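You operate a simulated robot arm through the tools that you are given. There is no shell and no other tool.

Carry out the task below with a simulated robot arm. There is one attempt and no reset: what you move stays moved.

JOB
Crank the carriage with the green strip to the SERVICE mark and lock the ring.
Fine: red knob to OFF first, then pull the plunger out; turn the crank knob; push the plunger back in at the mark. Where these are worked on the way, their far stop is far enough and under half their travel is too little: plunger.
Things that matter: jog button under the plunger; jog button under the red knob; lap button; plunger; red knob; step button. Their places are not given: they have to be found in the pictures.

The check looks at the end state, three seconds after you hand in, the way a careful person would. Anything else that was tipped, shoved, dropped, spilled or broken makes it a failure.

ROBOT AND FRAMES
A 6-joint arm with a two-finger parallel gripper, fixed in place. Base frame: the origin is at the foot of the arm, x ahead of it, y to its left, z up. Readings come in mm, degrees, newtons and seconds.
With the tool pointing down near the work surface it reaches from about 100 to 700 mm from the base axis. Its first joint turns from -66.0 to 66.0 degrees. Payload 2.45 kg.
The TCP is the grasp point between the finger pads, 24 mm short of the fingertips. In the tool frame z runs along the fingers and y along their closing line. The gripper opens to 68 mm. The fingers are 17 mm wide and 10 mm thick; the gripper's body (40 by 70 mm) begins 41 mm behind the TCP.
Orientation is that of the tool frame in the base frame, as a unit quaternion [w, x, y, z]. With the fingers straight down and closing along the base's y, the tool's x points along the base's -x, its y along +y and its z along -z.

CONTROLS
- The arm moves only by the tool drive_tool. Its argument "deltas" is a list of rows, each a list of 7 numbers: the shift along the tool's x, y, z in mm, then the turn, a rotation vector about the tool's x, y, z in degrees, then the finger opening in mm, from 0 to 68. In form: [[x, y, z, wx, wy, wz, fingers], ...]. A call has 1 to 20 rows; each row shifts and turns the commanded pose from where the row before left it, along the tool's axes as they then stand. A row lasts 0.2 s, in which the tool goes at most 50 mm and 8.6 degrees; a call with a longer step from one row to the next is refused whole, and so is a gripper value outside its range. Where a pose cannot be reached the arm comes as near as it can. A force on the tool above 70 N (or 10 N above the force at the start of the call, whichever is more), or a blocked arm, ends the call early, and 0.2 s more pass. Each finger travels about 108 mm/s and halts on what it meets, pressing with about 39 N; the grip force reading is that of the motor and also rises with nothing between the fingers. The clock runs only during rows and for 0.2 s after the last one: add rows that do not move to give the fingers time. The reply holds the time, the measured pose of the TCP, the force on the tool along the base axes, the opening and the grip force, in the units named above and with some noise, with the torque about the TCP (base axes, N m) and any sound that the robot's microphone picked up.
- Cameras (640 x 400 px; columns grow to the right, rows downward): "scene" is fixed at [155.5, 413.7, 1448.9]; the picture's right is [-0.84, -0.55, 0.00], its down [-0.39, 0.59, -0.71] and it looks along [0.39, -0.59, -0.70] (base axes); focal length 353 px, centre (320, 200). "wrist" rides on the gripper at [84, 11, -75] in the tool frame; the picture's right is [-0.13, 0.99, 0.00], its down [-0.60, -0.08, -0.79] and it looks along [-0.79, -0.10, 0.61] (tool axes); focal length 251 px, centre (320, 200).
- capture(camera): a new picture of that camera. The clock stands still meanwhile.
- measure_at(camera, pixels): there is no depth. For up to 12 entries [column, row, z] of the newest picture of that camera ("zoom" is the newest enlarged one), the place [x, y] in the base frame at which the ray of that pixel passes the height z, good to about 3 mm. The clock stands still meanwhile.
- zoom(camera, box): a new picture of the part [left, top, right, bottom] of that camera's present view, enlarged. The clock stands still meanwhile.
- job_done(): hands the job in; it is judged then, once.

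Unless the task says otherwise, let go and move clear before handing in.

The tools are called as a command line: name --pt "numbers of a row" for each row, then --argument value for the rest, lists and objects as JSON in quotes. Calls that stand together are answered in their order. drive_tool: Moves the arm, as the interface text tells. Its arguments: {"type":"object","properties":{"deltas":{"type":"array"}},"required":["deltas"]} The other tools are called the same way: capture (camera) takes a picture; measure_at (camera, pixels) gives the place at which the rays of pixels pass given heights; zoom (camera, box) takes an enlarged picture of a part of a camera's view; job_done () hands the job in.

At the start:

```text
clock: 0.0
eef_pos: [435.5, -23.4, 853.0]
orientation: [0.0, 0.0, 1.0, -0.001]
force: [0.6, -0.4, 0.4]
ft_torque: [-0.02, 0.02, 0.0]
finger_gap: 68.1
grip_force: 0.1
```

scene: 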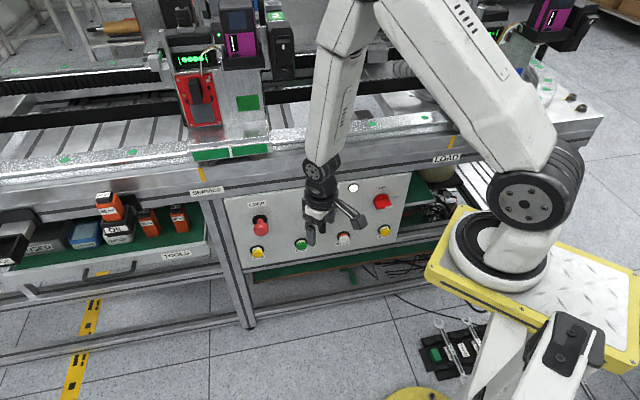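
wrist: 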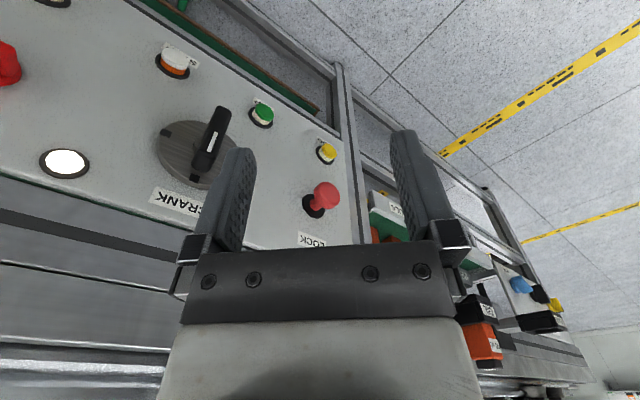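

The scene shows a panel with a red LOCK plunger near (260,225), a crank behind the gripper near (325,210), a red knob near (382,200) and four buttons. I'll zoom in to read the labels and details.

zoom --camera "scene" --box '[220, 160, 420, 285]'

zoom --camera "scene" --box '[150, 60, 480, 210]'

zoom --camera "wrist" --box '[0, 0, 400, 250]'

```text
3.20 times, centred on (320, 222) of scene
```

zoom: 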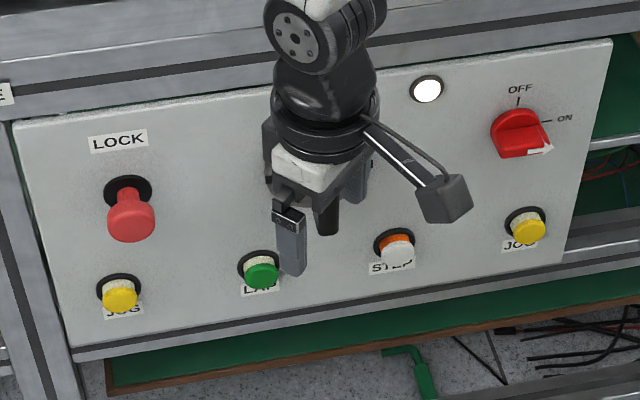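

```text
1.94 times, centred on (315, 135) of scene
```

zoom: 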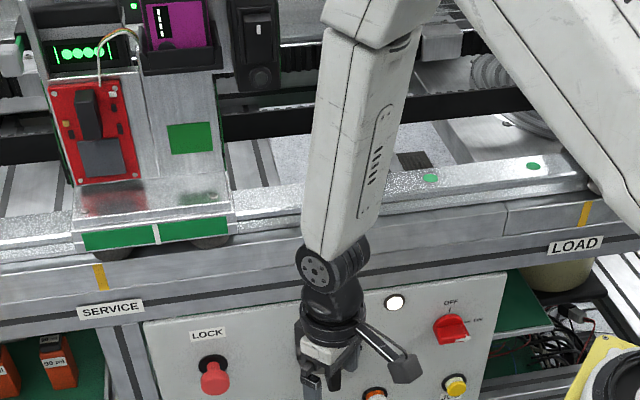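

```text
1.60 times, centred on (200, 125) of wrist
```

zoom: 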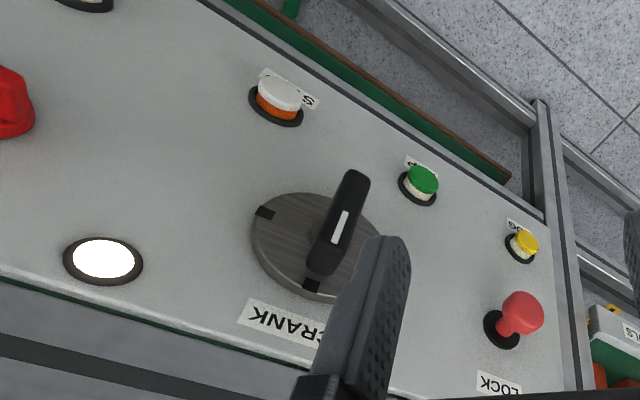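

The panel holds the LOCK plunger, crank, red knob (pointing at ON), JOG/LAP/STEP/JOG buttons and a lamp. I'll take rays from both cameras for the same features so I can triangulate the panel.

measure_at --camera "scene" --pixels '[[260.9, 228.9, 700], [260.9, 228.9, 600], [260.9, 228.9, 500], [382, 202, 700], [382, 202, 600], [382, 202, 500], [353.5, 188, 700], [353.5, 188, 500], [258, 252, 600], [258, 252, 400], [384, 231, 600], [384, 231, 400]]'

measure_at --camera "wrist" --pixels '[[326, 195.6, 700], [326, 195.6, 600], [326, 195.6, 500], [5, 63, 700], [5, 63, 600], [5, 63, 500], [64.5, 163, 700], [64.5, 163, 500], [327, 153, 600], [327, 153, 400], [180, 135, 600], [180, 135, 400]]'

```text
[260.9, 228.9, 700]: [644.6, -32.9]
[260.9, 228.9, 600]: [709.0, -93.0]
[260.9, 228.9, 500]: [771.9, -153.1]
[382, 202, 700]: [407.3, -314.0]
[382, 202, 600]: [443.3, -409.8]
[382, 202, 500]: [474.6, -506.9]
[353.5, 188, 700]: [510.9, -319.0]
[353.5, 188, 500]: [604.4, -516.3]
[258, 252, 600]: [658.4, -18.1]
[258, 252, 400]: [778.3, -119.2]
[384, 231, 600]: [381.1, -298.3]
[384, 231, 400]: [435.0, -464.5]
```

```text
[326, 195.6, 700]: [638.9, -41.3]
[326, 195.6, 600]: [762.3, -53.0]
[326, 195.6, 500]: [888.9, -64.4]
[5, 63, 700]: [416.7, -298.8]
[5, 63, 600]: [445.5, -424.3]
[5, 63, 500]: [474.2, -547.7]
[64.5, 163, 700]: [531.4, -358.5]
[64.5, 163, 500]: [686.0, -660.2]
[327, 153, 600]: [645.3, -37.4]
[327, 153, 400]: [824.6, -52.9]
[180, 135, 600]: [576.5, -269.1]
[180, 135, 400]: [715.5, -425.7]
```

Triangulating puts the plunger cap near (642,-37,700) and the red knob near (410,-305,700). So the panel is about vertical, facing roughly (-0.76,0.65). I'll pitch the tool toward horizontal in stages, watching the readings.

drive_tool --pt "0 0 0 0 -8 0 68" --pt "0 0 0 0 -8 0 68" --pt "0 0 0 0 -8 0 68" --pt "0 0 0 0 -8 0 68" --pt "0 0 0 0 -8 0 68" --pt "0 0 0 0 -8 0 68"

```text
clock: 1.4
eef_pos: [436.0, -23.1, 853.7]
orientation: [0.407, -0.001, 0.914, 0.0]
force: [-0.6, 0.0, -0.2]
ft_torque: [-0.02, -0.03, 0.02]
finger_gap: 68.0
grip_force: 0.0
```

The pitch went as expected and the tool now points forward and down. I'll finish the pitch to horizontal and then yaw 41° to face the panel.

drive_tool --pt "0 0 0 0 -8.4 0 68" --pt "0 0 0 0 -8.4 0 68" --pt "0 0 0 0 -8.4 0 68" --pt "0 0 0 0 -8.4 0 68" --pt "0 0 0 0 -8.4 0 68" --pt "0 0 0 8.2 0 0 68" --pt "0 0 0 8.2 0 0 68" --pt "0 0 0 8.2 0 0 68" --pt "0 0 0 8.2 0 0 68" --pt "0 0 0 8.2 0 0 68" --pt "0 0 0 0 0 0 68"

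capture --camera "wrist"

capture --camera "scene"

```text
clock: 3.8
eef_pos: [480.3, -41.8, 855.8]
orientation: [0.662, 0.247, 0.662, -0.248]
force: [0.6, 0.0, 0.4]
ft_torque: [0.0, 0.01, 0.01]
finger_gap: 68.3
grip_force: 0.0
out of reach, approached as far as the arm can: row 5, 6
```

```text
taken
```

wrist: 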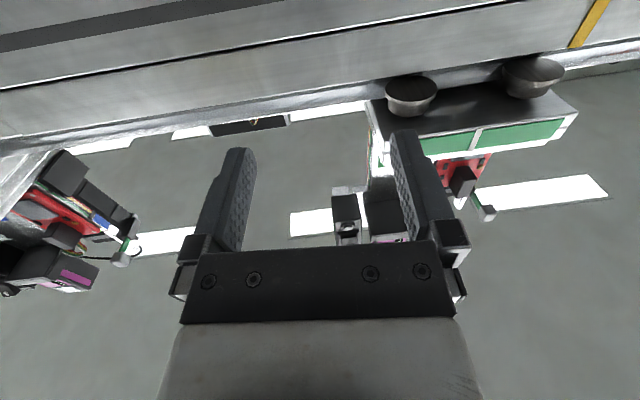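

```text
taken
```

scene: 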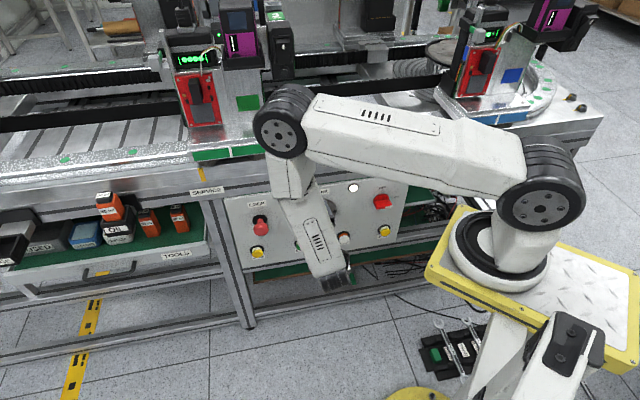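

The tool is now horizontal and faces the panel, with the camera below it, but it sits at bench-edge height. I'll lower it to panel height and back off a little to look around.

drive_tool --pt "25 0 -8 0 0 0 68" --pt "25 0 -8 0 0 0 68" --pt "25 0 -8 0 0 0 68" --pt "25 0 -8 0 0 0 68" --pt "25 0 -8 0 0 0 68" --pt "25 0 -8 0 0 0 68" --pt "0 0 0 0 0 0 68"

capture --camera "wrist"

capture --camera "scene"

```text
clock: 5.4
eef_pos: [443.2, -10.7, 704.6]
orientation: [0.662, 0.247, 0.662, -0.248]
force: [0.0, -0.1, -0.8]
ft_torque: [-0.01, -0.02, -0.04]
finger_gap: 68.1
grip_force: 0.0
```

```text
taken
```

wrist: 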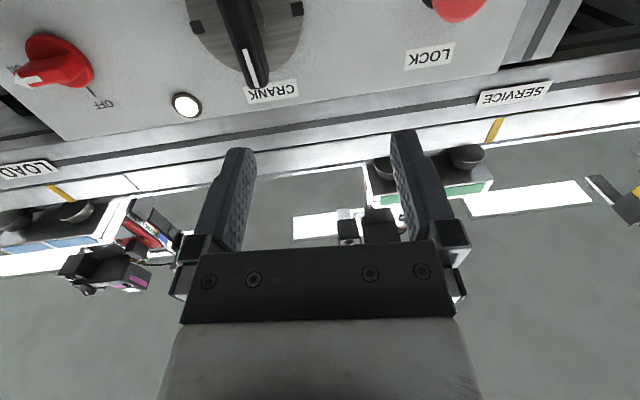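

```text
taken
```

scene: 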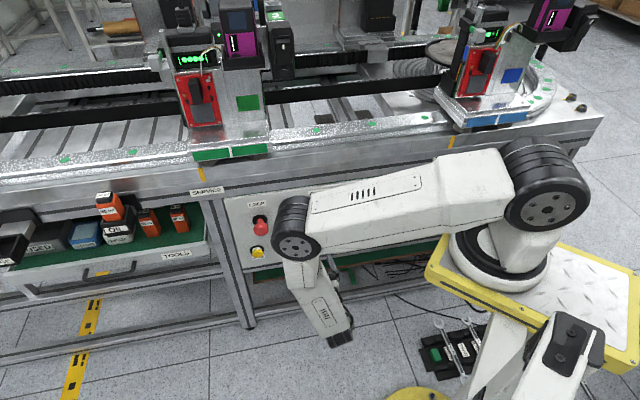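

From here the upper panel is visible upside-down: knob at (58,62), lamp at (187,105), crank at (245,25), plunger at (455,5). I'll lower further so the whole panel comes into view, then measure.

drive_tool --pt "25 0 0 0 0 0 68" --pt "25 0 0 0 0 0 68" --pt "25 0 0 0 0 0 68" --pt "25 0 0 0 0 0 68" --pt "25 0 0 0 0 0 68" --pt "25 0 0 0 0 0 68" --pt "0 0 0 0 0 0 68"

capture --camera "wrist"

capture --camera "scene"

```text
clock: 6.9
eef_pos: [530.5, 33.5, 612.0]
orientation: [0.699, 0.291, 0.62, -0.204]
force: [0.3, -0.3, 0.6]
ft_torque: [0.0, 0.02, 0.0]
finger_gap: 67.9
grip_force: 0.1
stopped in row 7: the arm was blocked; the commanded pose is now the measured one
```

```text
taken
```

wrist: 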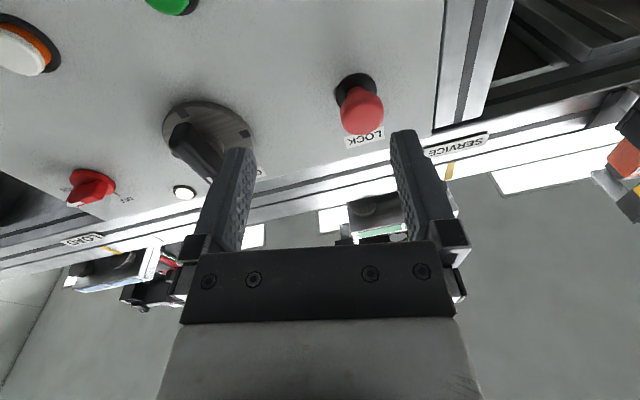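

```text
taken
```

scene: 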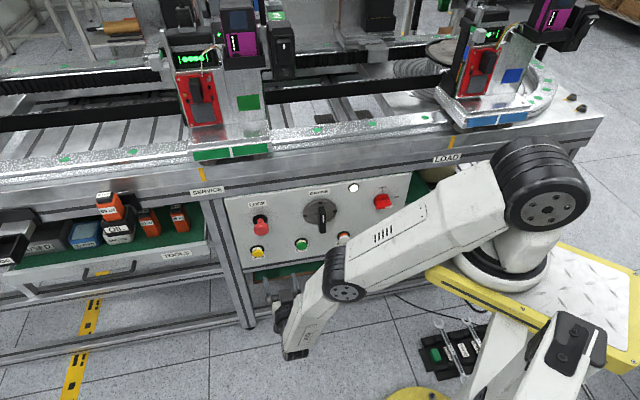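

The last row hit an arm limit and the pose drifted a bit, but nothing was touched. The scene now shows the whole panel clear, so I'll zoom on it and on the wrist view to triangulate.

zoom --camera "scene" --box '[220, 165, 420, 290]'

zoom --camera "wrist" --box '[0, 0, 480, 300]'

```text
3.20 times, centred on (320, 228) of scene
```

zoom: 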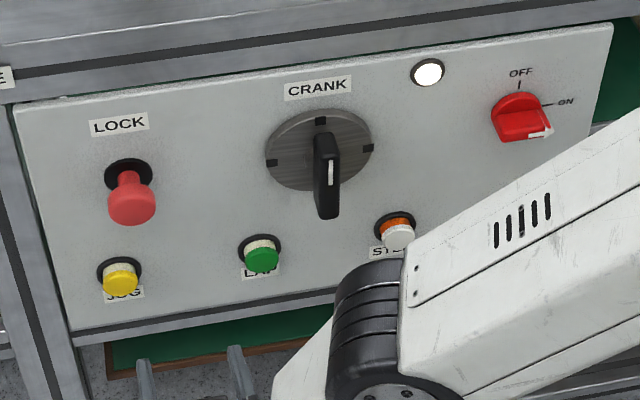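

```text
1.33 times, centred on (240, 150) of wrist
```

zoom: 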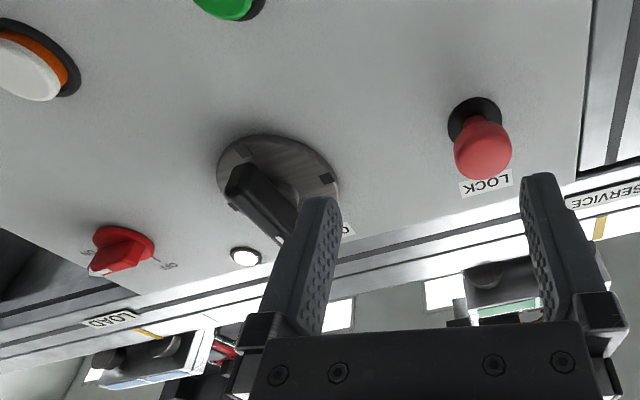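

I'll run rays for matched features: lamp, plunger base ring, plunger cap, crank disc, red knob, STEP.

measure_at --camera "zoom" --pixels '[[245, 257, 700], [245, 257, 800], [474, 118, 650], [474, 118, 750], [484, 151, 650], [484, 151, 750], [278, 178, 650], [278, 178, 750], [123, 248, 650], [123, 248, 750], [35, 68, 550], [35, 68, 650]]'

measure_at --camera "scene" --pixels '[[353.75, 187.5, 700], [353.75, 187.5, 800], [260.6, 218.75, 650], [260.6, 218.75, 750], [260.9, 229, 650], [260.9, 229, 750], [319.7, 211.9, 650], [319.7, 211.9, 750], [382.5, 201.6, 650], [382.5, 201.6, 750], [344, 237.5, 550], [344, 237.5, 650]]'

```text
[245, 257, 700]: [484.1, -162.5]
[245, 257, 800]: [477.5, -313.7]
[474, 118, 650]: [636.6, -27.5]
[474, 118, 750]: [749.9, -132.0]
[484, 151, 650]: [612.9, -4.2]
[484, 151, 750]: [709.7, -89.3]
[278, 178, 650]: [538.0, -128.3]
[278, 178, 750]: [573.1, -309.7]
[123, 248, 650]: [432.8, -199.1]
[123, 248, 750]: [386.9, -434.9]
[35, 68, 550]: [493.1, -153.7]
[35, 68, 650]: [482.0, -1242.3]
```

```text
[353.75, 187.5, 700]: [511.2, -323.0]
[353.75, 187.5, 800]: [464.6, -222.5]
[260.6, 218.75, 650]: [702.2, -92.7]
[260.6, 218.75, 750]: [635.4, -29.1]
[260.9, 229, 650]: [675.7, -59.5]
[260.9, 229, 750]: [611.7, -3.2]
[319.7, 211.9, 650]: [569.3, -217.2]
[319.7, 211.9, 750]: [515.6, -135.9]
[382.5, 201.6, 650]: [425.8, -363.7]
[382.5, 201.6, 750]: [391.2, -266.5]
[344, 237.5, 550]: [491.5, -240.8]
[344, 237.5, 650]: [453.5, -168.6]
```

The triangulation agrees: plunger axis about z=688 with its ring at (678,-68) and cap at (651,-37), crank disc (550,-190,684), knob (409,-316,699). I'll refine the panel direction from the long bench edge.

measure_at --camera "scene" --pixels '[[201, 174, 830], [451.5, 143, 830], [224.7, 197.8, 790], [411.2, 172.8, 790], [100, 206, 820], [600, 128, 820]]'

zoom --camera "scene" --box '[150, 120, 310, 220]'

zoom --camera "scene" --box '[400, 60, 560, 160]'

```text
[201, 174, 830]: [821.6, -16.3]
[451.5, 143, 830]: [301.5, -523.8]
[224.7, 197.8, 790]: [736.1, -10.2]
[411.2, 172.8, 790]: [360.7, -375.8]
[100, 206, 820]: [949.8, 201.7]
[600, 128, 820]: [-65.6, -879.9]
```

```text
4.00 times, centred on (230, 170) of scene
```

zoom: 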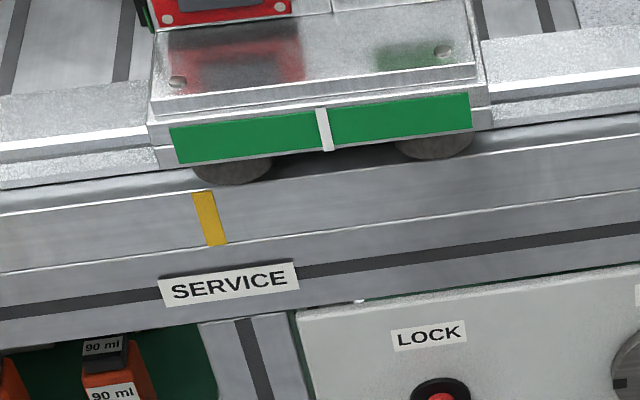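

```text
4.00 times, centred on (480, 110) of scene
```

zoom: 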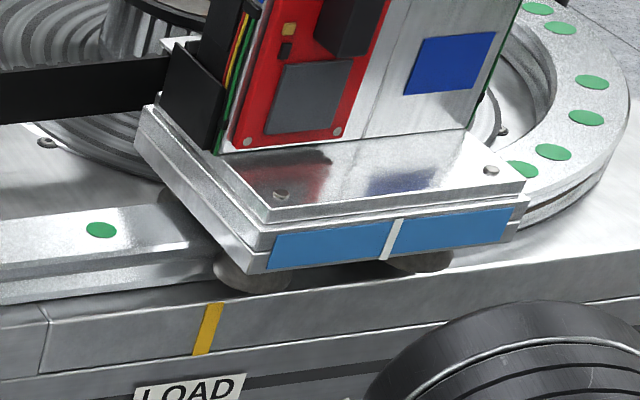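

Bench and panel edges give a panel normal heading of about -45.7°, so in panel coordinates the knob is about 330 mm to the right of the tool. I'll straighten the tool, rise to z≈690, and start moving right while staying well off the panel.

drive_tool --pt "-20 0 4 1.5 1.1 -3 68" --pt "-20 0 4 1.5 1.1 -3 68" --pt "-20 0 4 1.5 1.0 -3 68" --pt "-20 0 4 0 0 0 68" --pt "0 -30 5 0 0 0 68" --pt "0 -30 5 0 0 0 68" --pt "0 -30 5 0 0 0 68" --pt "0 -30 5 0 0 0 68" --pt "0 0 0 0 0 0 68"

capture --camera "wrist"

capture --camera "scene"

```text
clock: 8.9
eef_pos: [463.1, -81.6, 691.2]
orientation: [0.651, 0.274, 0.653, -0.275]
force: [0.3, -0.5, 0.4]
ft_torque: [-0.02, -0.01, 0.04]
finger_gap: 68.0
grip_force: 0.1
```

```text
taken
```

wrist: 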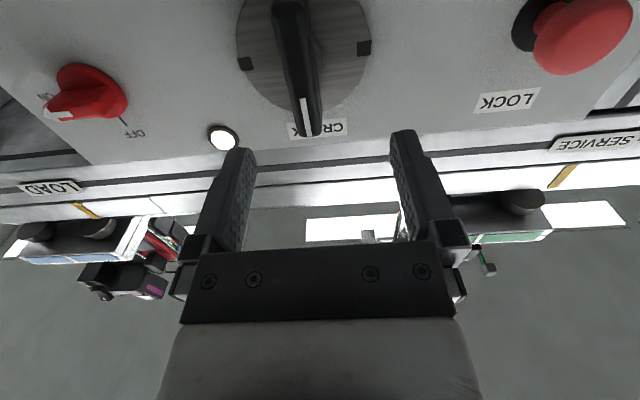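

```text
taken
```

scene: 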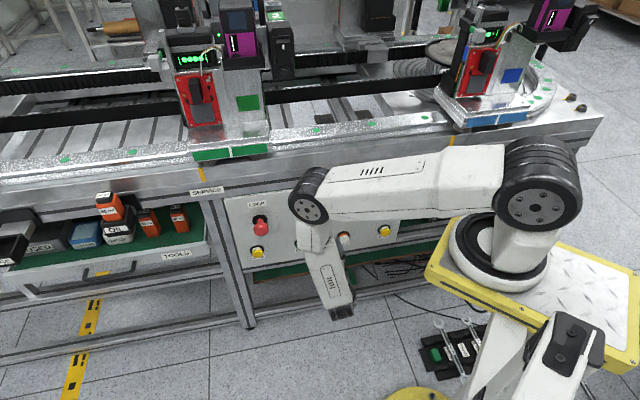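

The tool is square to the panel now, with the knob at (88,92) in the wrist view. I'll move 200 mm right, advancing slightly to stay in reach.

drive_tool --pt "0 -25 5 0 0 0 68" --pt "0 -25 5 0 0 0 68" --pt "0 -25 5 0 0 0 68" --pt "0 -25 5 0 0 0 68" --pt "0 -25 5 0 0 0 68" --pt "0 -25 5 0 0 0 68" --pt "0 -25 5 0 0 0 68" --pt "0 -25 5 0 0 0 68" --pt "0 0 0 0 0 0 68"

capture --camera "wrist"

capture --camera "scene"

```text
clock: 10.9
eef_pos: [345.2, -251.1, 691.5]
orientation: [0.651, 0.273, 0.653, -0.274]
force: [-0.5, -0.3, -0.2]
ft_torque: [0.02, -0.02, -0.02]
finger_gap: 67.8
grip_force: 0.2
```

```text
taken
```

wrist: 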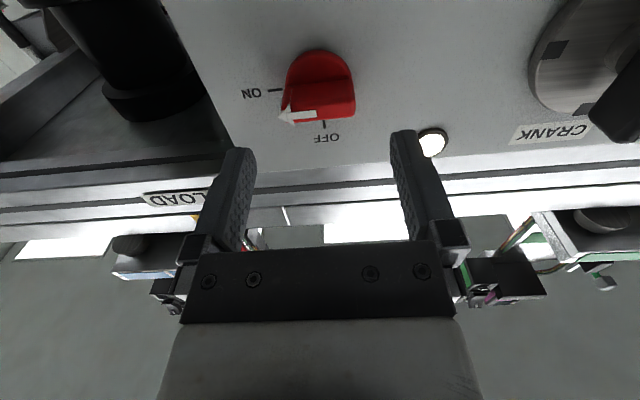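

```text
taken
```

scene: 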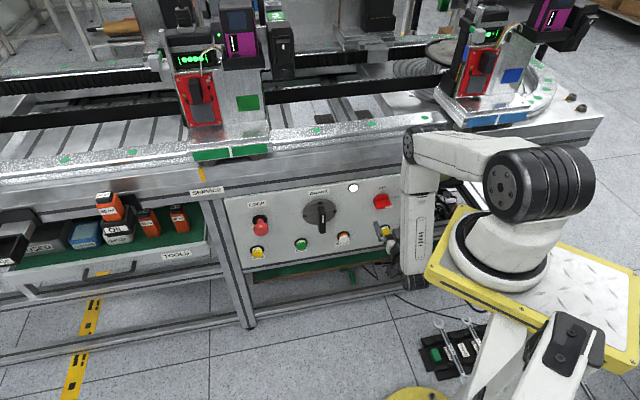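

The knob is now straight ahead at (318,85), with its white pointer toward ON at (297,115). I'll zoom in for its bar geometry.

zoom --camera "wrist" --box '[220, 20, 420, 145]'

zoom --camera "scene" --box '[340, 170, 420, 220]'

```text
3.20 times, centred on (320, 82) of wrist
```

zoom: 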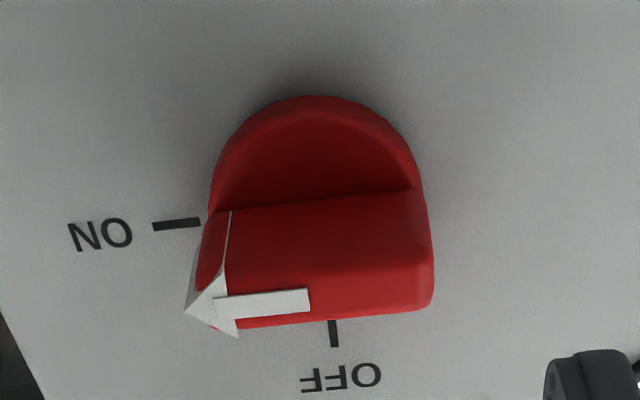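

```text
8.00 times, centred on (380, 195) of scene
```

zoom: 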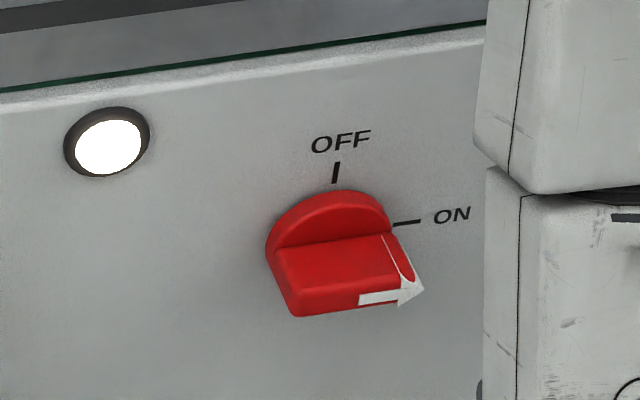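

The knob is a disc with a horizontal bar ridge. I'll triangulate the OFF/ON ticks, the arrow tip and the bar's far end.

zoom --camera "wrist" --box '[220, 20, 420, 145]'

measure_at --camera "zoom" --pixels '[[333, 333, 700], [333, 333, 750], [176, 223, 650], [176, 223, 750], [186, 312, 650], [186, 312, 750], [430, 290, 650], [430, 290, 750]]'

measure_at --camera "scene" --pixels '[[381.9, 191.5, 700], [381.9, 191.5, 750], [390.9, 197.9, 650], [390.9, 197.9, 750], [392.9, 206.25, 650], [392.9, 206.25, 750], [376.6, 208, 650], [376.6, 208, 750]]'

```text
3.20 times, centred on (320, 82) of wrist
```

zoom: 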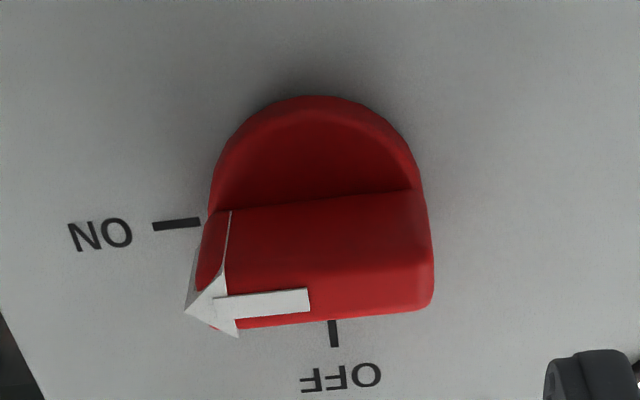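

```text
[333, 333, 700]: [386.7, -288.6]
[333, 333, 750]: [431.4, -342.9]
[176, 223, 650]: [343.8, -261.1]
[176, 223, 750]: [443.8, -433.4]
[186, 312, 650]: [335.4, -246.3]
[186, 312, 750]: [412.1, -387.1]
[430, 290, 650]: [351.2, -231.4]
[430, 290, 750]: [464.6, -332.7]
```

```text
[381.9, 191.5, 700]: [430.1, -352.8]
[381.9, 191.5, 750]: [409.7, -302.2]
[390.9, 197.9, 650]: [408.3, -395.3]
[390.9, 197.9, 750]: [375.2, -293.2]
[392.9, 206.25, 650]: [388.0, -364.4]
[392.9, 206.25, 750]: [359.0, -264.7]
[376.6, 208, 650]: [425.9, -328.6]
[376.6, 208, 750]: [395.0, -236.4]
```

The knob axis is at u≈-73, z≈699.5, the bar front is 33 mm off the panel, and the bar is about 45 mm long. I'll centre on the axis and roll +90° so the fingers straddle the horizontal bar vertically.

drive_tool --pt "-8 1.3 0 0 0 8.18 68" --pt "0 0 0 0 0 8.18 68" --pt "0 0 0 0 0 8.18 68" --pt "0 0 0 0 0 8.18 68" --pt "0 0 0 0 0 8.18 68" --pt "0 0 0 0 0 8.18 68" --pt "0 0 0 0 0 8.18 68" --pt "0 0 0 0 0 8.18 68" --pt "0 0 0 0 0 8.18 68" --pt "0 0 0 0 0 8.18 68" --pt "0 0 0 0 0 8.2 68" --pt "0 0 0 0 0 0 68"

capture --camera "wrist"

capture --camera "scene"

```text
clock: 13.5
eef_pos: [347.2, -247.4, 699.4]
orientation: [0.654, 0.655, 0.269, 0.267]
force: [0.8, -0.4, -0.2]
ft_torque: [0.01, 0.01, 0.01]
finger_gap: 68.0
grip_force: 0.1
```

```text
taken
```

wrist: 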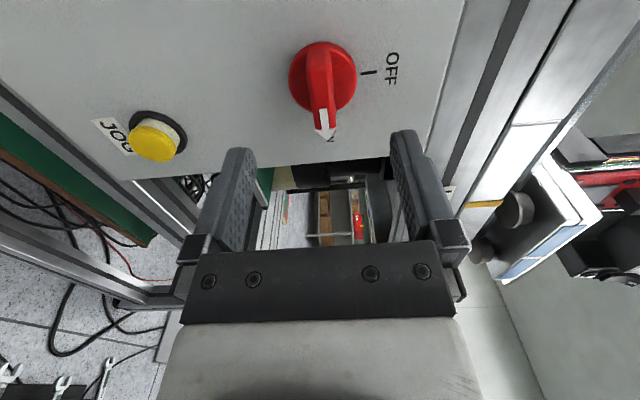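

```text
taken
```

scene: 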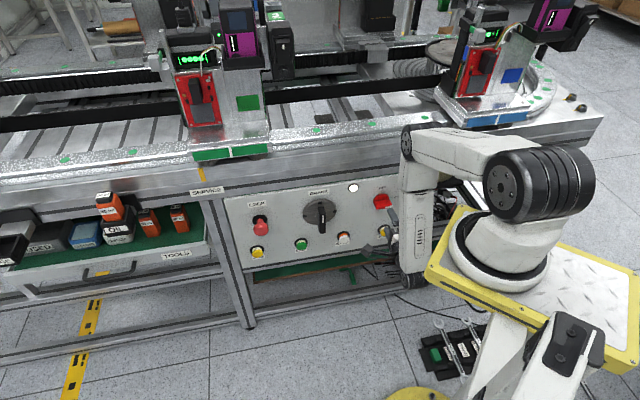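

The roll worked: the bar at (322,90) now lies centred between the fingers. I'll advance 56 mm so the tips pass about 12 mm over the bar, then close.

drive_tool --pt "-2.7 0 12 0 0 0 60" --pt "0 0 12 0 0 0 55" --pt "0 0 12 0 0 0 50" --pt "0 0 10 0 0 0 50" --pt "0 0 10 0 0 0 50" --pt "0 0 0 0 0 0 50"

capture --camera "wrist"

zoom --camera "scene" --box '[340, 165, 440, 228]'

```text
clock: 14.9
eef_pos: [384.7, -291.0, 698.3]
orientation: [0.654, 0.655, 0.269, 0.266]
force: [0.8, -0.5, -1.1]
ft_torque: [-0.04, 0.01, 0.03]
finger_gap: 50.0
grip_force: 0.2
```

```text
taken
```

wrist: 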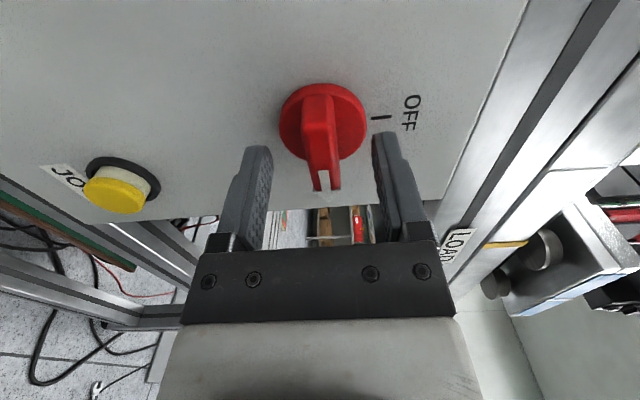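

```text
6.35 times, centred on (390, 196) of scene
```

zoom: 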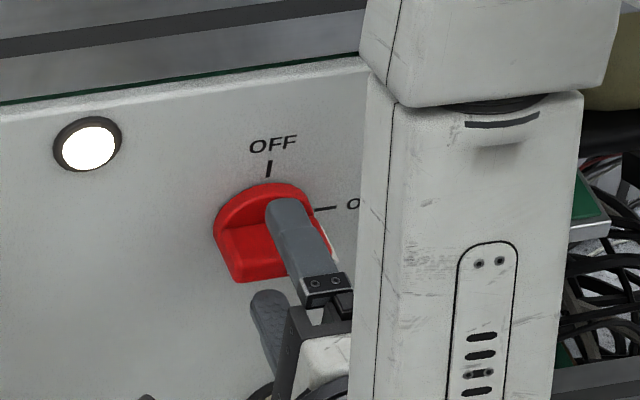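

The fingers straddle the bar evenly (inner edges at columns 272 and 375, bar at 322). Now I close on it.

drive_tool --pt "0 0 0 0 0 0 30" --pt "0 0 0 0 0 0 15" --pt "0 0 0 0 0 0 5" --pt "0 0 0 0 0 0 5" --pt "0 0 0 0 0 0 5"

capture --camera "wrist"

```text
clock: 16.1
eef_pos: [384.9, -291.1, 698.9]
orientation: [0.656, 0.653, 0.268, 0.267]
force: [-4.0, 5.2, 21.0]
ft_torque: [-0.08, -0.08, -0.11]
finger_gap: 15.0
grip_force: 34.3
```

```text
taken
```

wrist: 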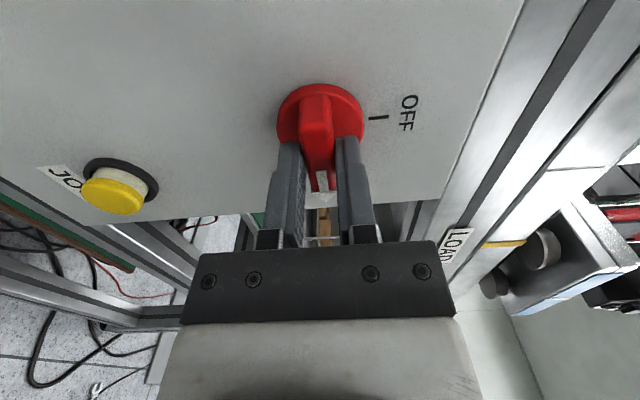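

The bar is gripped at 15 mm with a 21 N upward push, so I'll shift up about 1 mm and begin turning counter-clockwise (negative roll), 30° first.

drive_tool --pt "0 1 0 0 0 0 5" --pt "0 0 0 0 0 -5 5" --pt "0 0 0 0 0 -5 5" --pt "0 0 0 0 0 -5 5" --pt "0 0 0 0 0 -5 5" --pt "0 0 0 0 0 -5 5" --pt "0 0 0 0 0 -5 5"

capture --camera "wrist"

```text
clock: 17.7
eef_pos: [384.4, -290.7, 699.2]
orientation: [0.7, 0.564, 0.43, 0.086]
force: [13.7, -19.6, -19.6]
ft_torque: [0.09, 0.07, 0.5]
finger_gap: 14.9
grip_force: 34.3
```

```text
taken
```

wrist: 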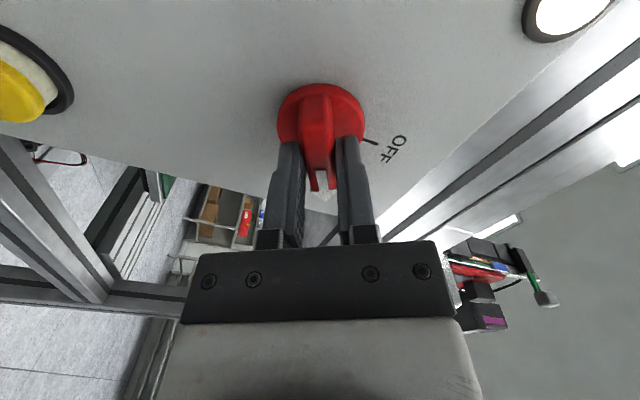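

The knob is following the grip: the bar stays between the fingers while the OFF tick at (385,145) closes in. I'll continue the turn to 90°.

drive_tool --pt "0.3 -0.3 0.5 0 0 -5 5" --pt "0 0 0.3 0 0 -5 5" --pt "0 0 0 0 0 -5 5" --pt "0 0 0 0 0 -5 5" --pt "0 0 0 0 0 -5 5" --pt "0 0 0 0 0 -5 5" --pt "0 0 0 0 0 -5 5" --pt "0 0 0 0 0 -5 5"

capture --camera "wrist"

```text
clock: 19.5
eef_pos: [383.8, -289.8, 699.2]
orientation: [0.686, 0.384, 0.597, -0.16]
force: [-14.3, -27.2, -24.4]
ft_torque: [0.04, 0.03, -0.02]
finger_gap: 15.0
grip_force: 34.2
```

```text
taken
```

wrist: 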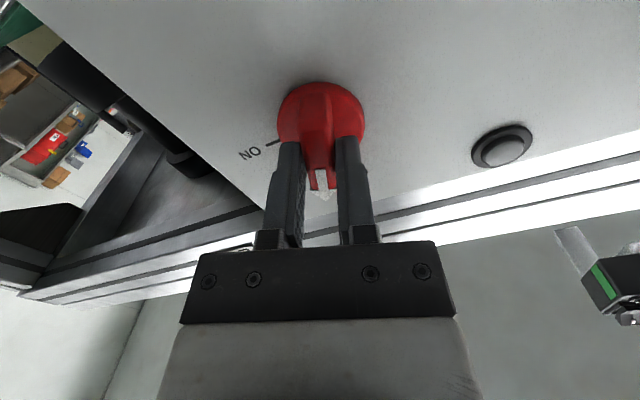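

The lamp has gone out at (505,145), which is a good sign, with about 20° left. I'll relax the sideways force and finish the turn.

drive_tool --pt "0.6 -1.2 0 0 0 -5 5" --pt "0 0 0 0 0 -5 5" --pt "0 0 0 0 0 -5 5" --pt "0 0 0 0 0 -5 5" --pt "0 0 0 0 0 0 5"

capture --camera "wrist"

```text
clock: 20.7
eef_pos: [384.0, -291.2, 698.9]
orientation: [0.65, 0.274, 0.653, -0.277]
force: [-22.3, -14.6, -9.9]
ft_torque: [-0.22, -0.55, 0.02]
finger_gap: 14.9
grip_force: 34.1
```

```text
taken
```

wrist: 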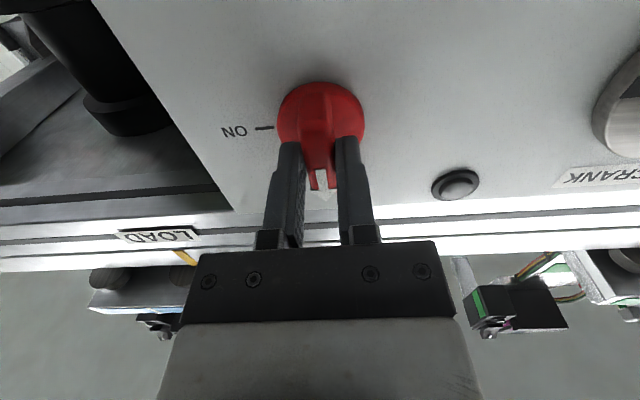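

The bar now points vertically at OFF and the lamp is dark at (455,183). I'll open and back straight off.

drive_tool --pt "0 0 0 0 0 0 25" --pt "0 0 0 0 0 0 45" --pt "0 0 0 0 0 0 45" --pt "0 0 -12 0 0 0 45" --pt "0 0 -15 0 0 0 45" --pt "0 0 -15 0 0 0 45" --pt "0 0 -15 0 0 0 45" --pt "0 0 0 0 0 0 45"

capture --camera "wrist"

zoom --camera "scene" --box '[340, 165, 420, 215]'

```text
clock: 22.5
eef_pos: [345.6, -249.3, 698.0]
orientation: [0.651, 0.272, 0.653, -0.274]
force: [0.2, 0.3, 0.5]
ft_torque: [-0.02, 0.01, 0.01]
finger_gap: 44.9
grip_force: 0.0
```

```text
taken
```

wrist: 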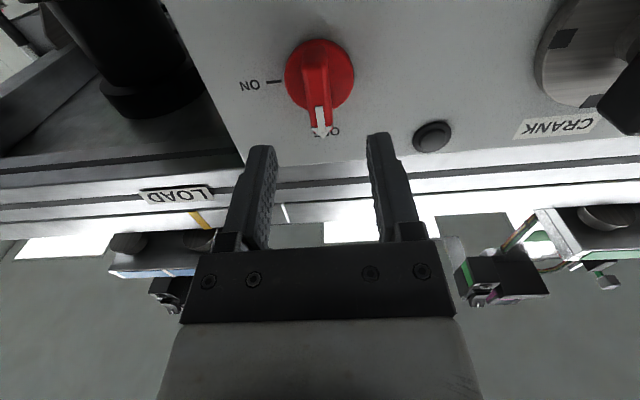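

```text
8.00 times, centred on (380, 190) of scene
```

zoom: 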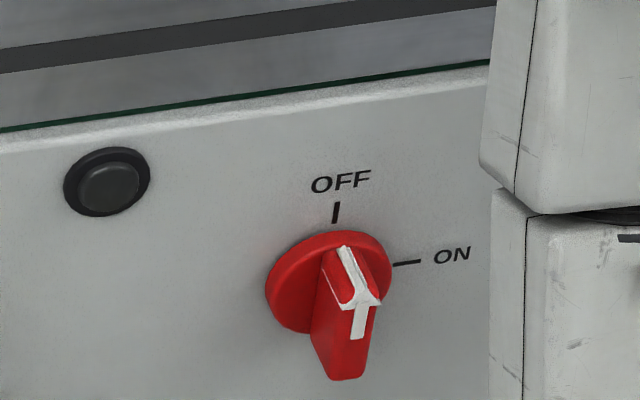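

The red knob is at OFF and the lamp is out. Next I'll back off slightly and travel left 366 mm to face the plunger, passing clear of the crank handle.

drive_tool --pt "0 20 -10 0 0 0 60" --pt "0 30 -10 0 0 0 60" --pt "0 35 -6 0 0 0 60" --pt "0 35 -6 0 0 0 60" --pt "2 35 0 0 0 0 60" --pt "2 35 0 0 0 0 60" --pt "2 35 0 0 0 0 60" --pt "2 35 0 0 0 0 60" --pt "0 35 0 0 0 0 60" --pt "0 35 0 0 0 0 60" --pt "0 36 0 0 0 0 60" --pt "0 0 0 0 0 0 60"

capture --camera "wrist"

capture --camera "scene"

```text
clock: 25.1
eef_pos: [586.5, 25.0, 687.1]
orientation: [0.65, 0.272, 0.654, -0.275]
force: [-0.3, 0.3, 0.2]
ft_torque: [-0.02, -0.02, 0.04]
finger_gap: 60.1
grip_force: 0.0
out of reach, approached as far as the arm can: row 1
```

```text
taken
```

wrist: 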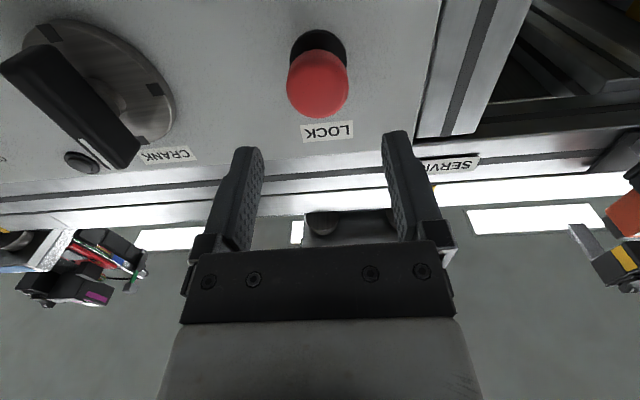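

```text
taken
```

scene: 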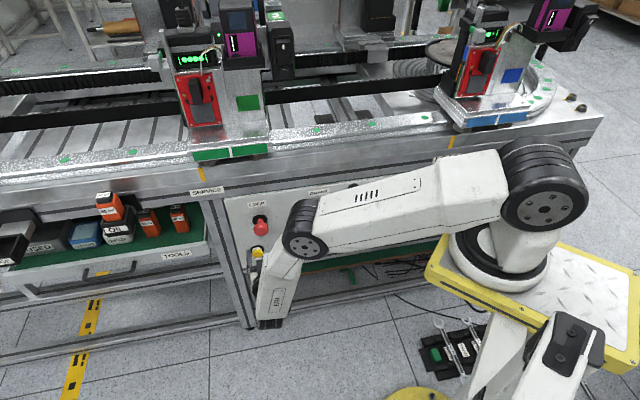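

The plunger cap is straight ahead at (318,85). I'll zoom for its size and front depth.

zoom --camera "scene" --box '[230, 195, 310, 245]'

zoom --camera "wrist" --box '[240, 20, 400, 120]'

```text
8.00 times, centred on (270, 220) of scene
```

zoom: 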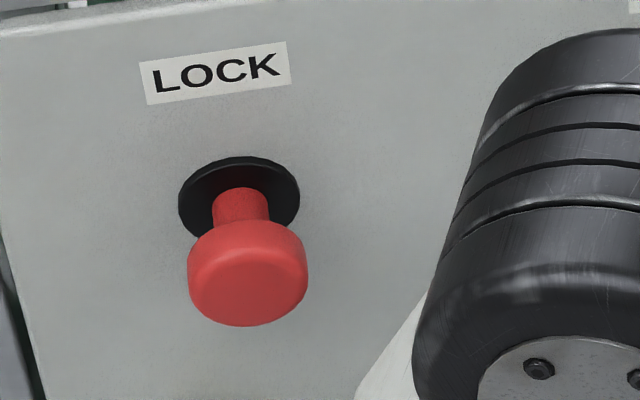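

```text
4.00 times, centred on (320, 70) of wrist
```

zoom: 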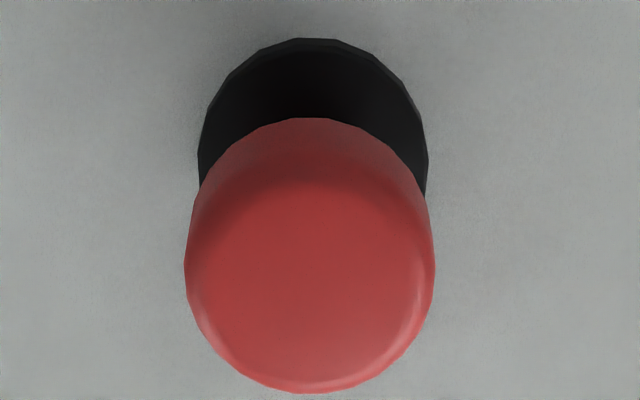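

measure_at --camera "zoom" --pixels '[[310, 285, 650], [310, 285, 700], [185, 262, 690], [436, 262, 690]]'

measure_at --camera "scene" --pixels '[[260.9, 230.6, 650], [260.9, 230.6, 700], [253.4, 227.5, 690], [268.5, 226.5, 690]]'

```text
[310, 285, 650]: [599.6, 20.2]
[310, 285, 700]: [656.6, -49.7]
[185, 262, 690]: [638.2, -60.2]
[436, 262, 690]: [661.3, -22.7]
```

```text
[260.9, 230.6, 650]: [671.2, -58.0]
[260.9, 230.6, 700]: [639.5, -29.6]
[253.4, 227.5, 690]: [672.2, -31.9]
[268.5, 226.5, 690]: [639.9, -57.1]
```

The cap front is at d≈476, u≈-437, z≈690, about 42 mm across, and the fingers are already aligned. I'll advance 84 mm with the fingers open so the pads cover the cap's side, then close.

drive_tool --pt "-2.5 0 12 0 0 0 62" --pt "0 0 15 0 0 0 62" --pt "0 0 15 0 0 0 62" --pt "0 0 15 0 0 0 62" --pt "0 0 15 0 0 0 62" --pt "0 0 11 0 0 0 62" --pt "0 0 0 0 0 0 62"

capture --camera "wrist"

zoom --camera "scene" --box '[220, 185, 320, 248]'

```text
clock: 26.7
eef_pos: [646.6, -33.5, 689.4]
orientation: [0.651, 0.273, 0.653, -0.275]
force: [0.8, 1.4, -0.3]
ft_torque: [0.01, 0.01, -0.03]
finger_gap: 61.7
grip_force: 0.0
```

```text
taken
```

wrist: 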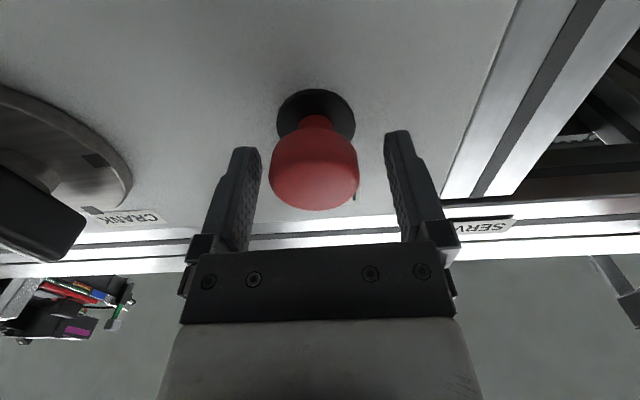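

```text
6.35 times, centred on (270, 216) of scene
```

zoom: 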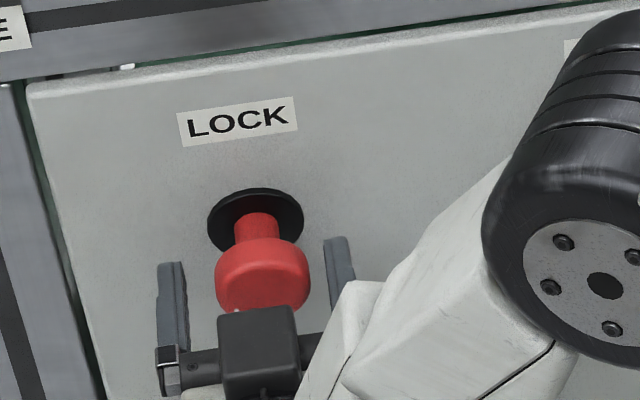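

The cap sits a little to the right of the finger midline (263 vs the midpoint in the scene zoom), so I'll shift 3 mm right and close.

drive_tool --pt "0 -3 1 0 0 0 62" --pt "0 0 0 0 0 0 50" --pt "0 0 0 0 0 0 40" --pt "0 0 0 0 0 0 30" --pt "0 0 0 0 0 0 30" --pt "0 0 0 0 0 0 30"

capture --camera "wrist"

```text
clock: 28.1
eef_pos: [643.6, -35.7, 688.7]
orientation: [0.651, 0.272, 0.654, -0.274]
force: [1.1, -0.2, 1.4]
ft_torque: [0.06, 0.12, 0.5]
finger_gap: 42.0
grip_force: 44.5
```

```text
taken
```

wrist: 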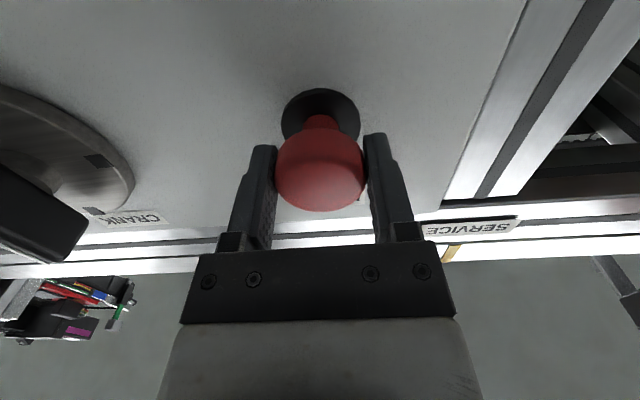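

The cap is gripped at 42.0 mm with hardly any side force. I'll pull straight out in small steps and watch for a stop.

drive_tool --pt "0 0 -3 0 0 0 30" --pt "0 0 -3 0 0 0 30" --pt "0 0 -3 0 0 0 30" --pt "0 0 -3 0 0 0 30"

capture --camera "wrist"

```text
clock: 29.1
eef_pos: [636.4, -27.9, 688.6]
orientation: [0.651, 0.273, 0.653, -0.274]
force: [-0.2, -1.4, -3.9]
ft_torque: [-0.18, -0.24, 0.51]
finger_gap: 41.8
grip_force: 44.7
```

```text
taken
```

wrist: 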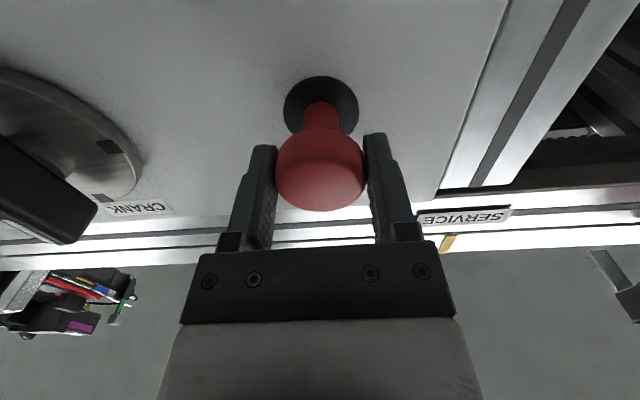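

The plunger is following, with more stem visible at (320,115) and little resistance. I'll keep pulling toward its far stop.

drive_tool --pt "0 0 -3 0 0 0 30" --pt "0 0 -3 0 0 0 30" --pt "0 0 -3 0 0 0 30" --pt "0 0 -3 0 0 0 30"

capture --camera "wrist"

```text
clock: 30.1
eef_pos: [626.5, -18.7, 689.3]
orientation: [0.65, 0.273, 0.654, -0.275]
force: [3.2, 0.1, -17.2]
ft_torque: [-0.47, -0.62, 0.66]
finger_gap: 42.0
grip_force: 44.5
```

```text
taken
```

wrist: 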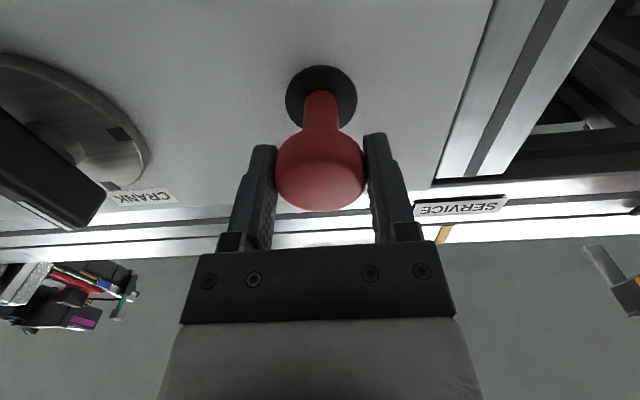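

About 25 mm is out, with a slight vertical load that I'll relieve by moving 0.7 mm down. I'll continue pulling.

drive_tool --pt "0.7 0 -3 0 0 0 30" --pt "0 0 -3 0 0 0 30" --pt "0 0 -3 0 0 0 30" --pt "0 0 -3 0 0 0 30"

capture --camera "wrist"

```text
clock: 31.1
eef_pos: [620.3, -13.0, 691.2]
orientation: [0.651, 0.276, 0.651, -0.276]
force: [18.9, -28.2, -6.1]
ft_torque: [0.08, 0.05, 0.71]
finger_gap: 42.0
grip_force: 44.8
```

```text
taken
```

wrist: 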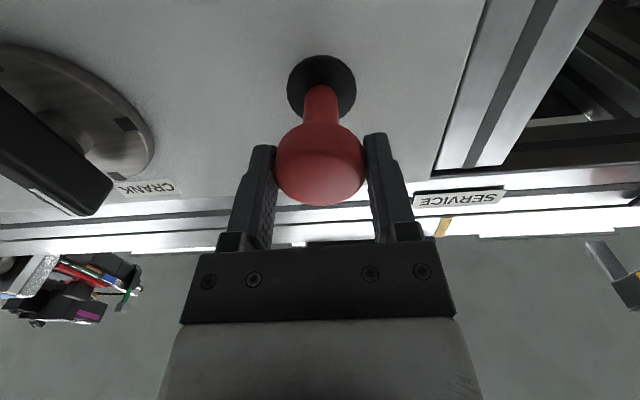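

Resistance has risen to 34 N at about 33 mm out, so this is probably the stop. I'll pull 3 mm more to confirm.

drive_tool --pt "0 0 -1.5 0 0 0 30" --pt "0 0 -1.5 0 0 0 30" --pt "0 0 0 0 0 0 30"

capture --camera "wrist"

```text
clock: 31.9
eef_pos: [619.4, -10.0, 690.2]
orientation: [0.652, 0.274, 0.651, -0.275]
force: [18.7, -29.3, 6.0]
ft_torque: [-0.05, -0.09, 0.57]
finger_gap: 42.0
grip_force: 44.9
```

```text
taken
```

wrist: 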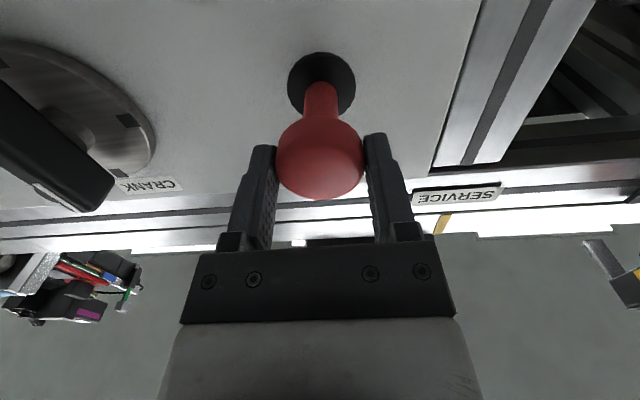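

Now the cap slips in the grip at a constant 35 N, so the plunger is at its stop. I'll open, back off, and check it stays out.

drive_tool --pt "0 0 1 0 0 0 45" --pt "0 0 0 0 0 0 55" --pt "0 0 0 0 0 0 64" --pt "0 0 -10 0 0 0 64" --pt "0 0 -15 0 0 0 64" --pt "0 0 -15 0 0 0 64" --pt "0 0 -10 0 0 0 64" --pt "0 0 0 0 0 0 64"

capture --camera "wrist"

capture --camera "scene"

zoom --camera "scene" --box '[220, 160, 380, 260]'

```text
clock: 33.7
eef_pos: [582.5, 26.1, 688.8]
orientation: [0.65, 0.273, 0.653, -0.275]
force: [-0.1, -0.2, -0.2]
ft_torque: [0.02, 0.01, 0.02]
finger_gap: 64.0
grip_force: 0.0
```

```text
taken
```

wrist: 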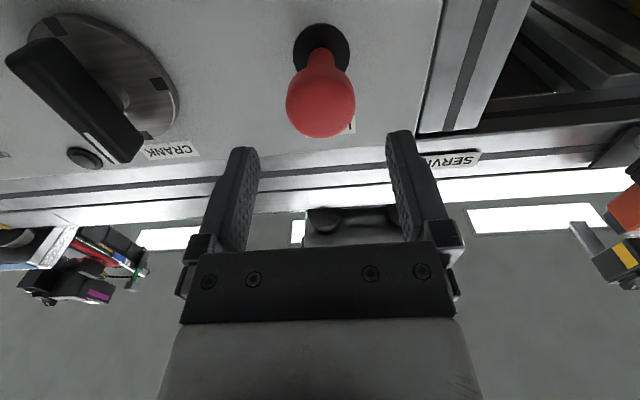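

```text
taken
```

scene: 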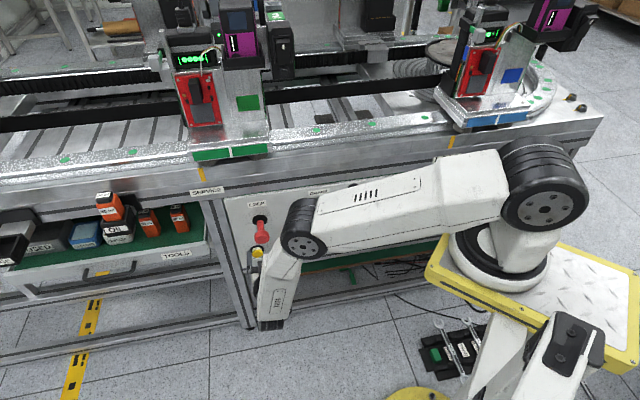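

```text
4.00 times, centred on (300, 210) of scene
```

zoom: 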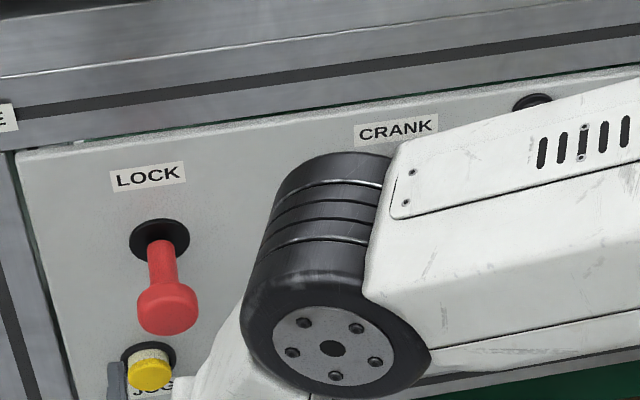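

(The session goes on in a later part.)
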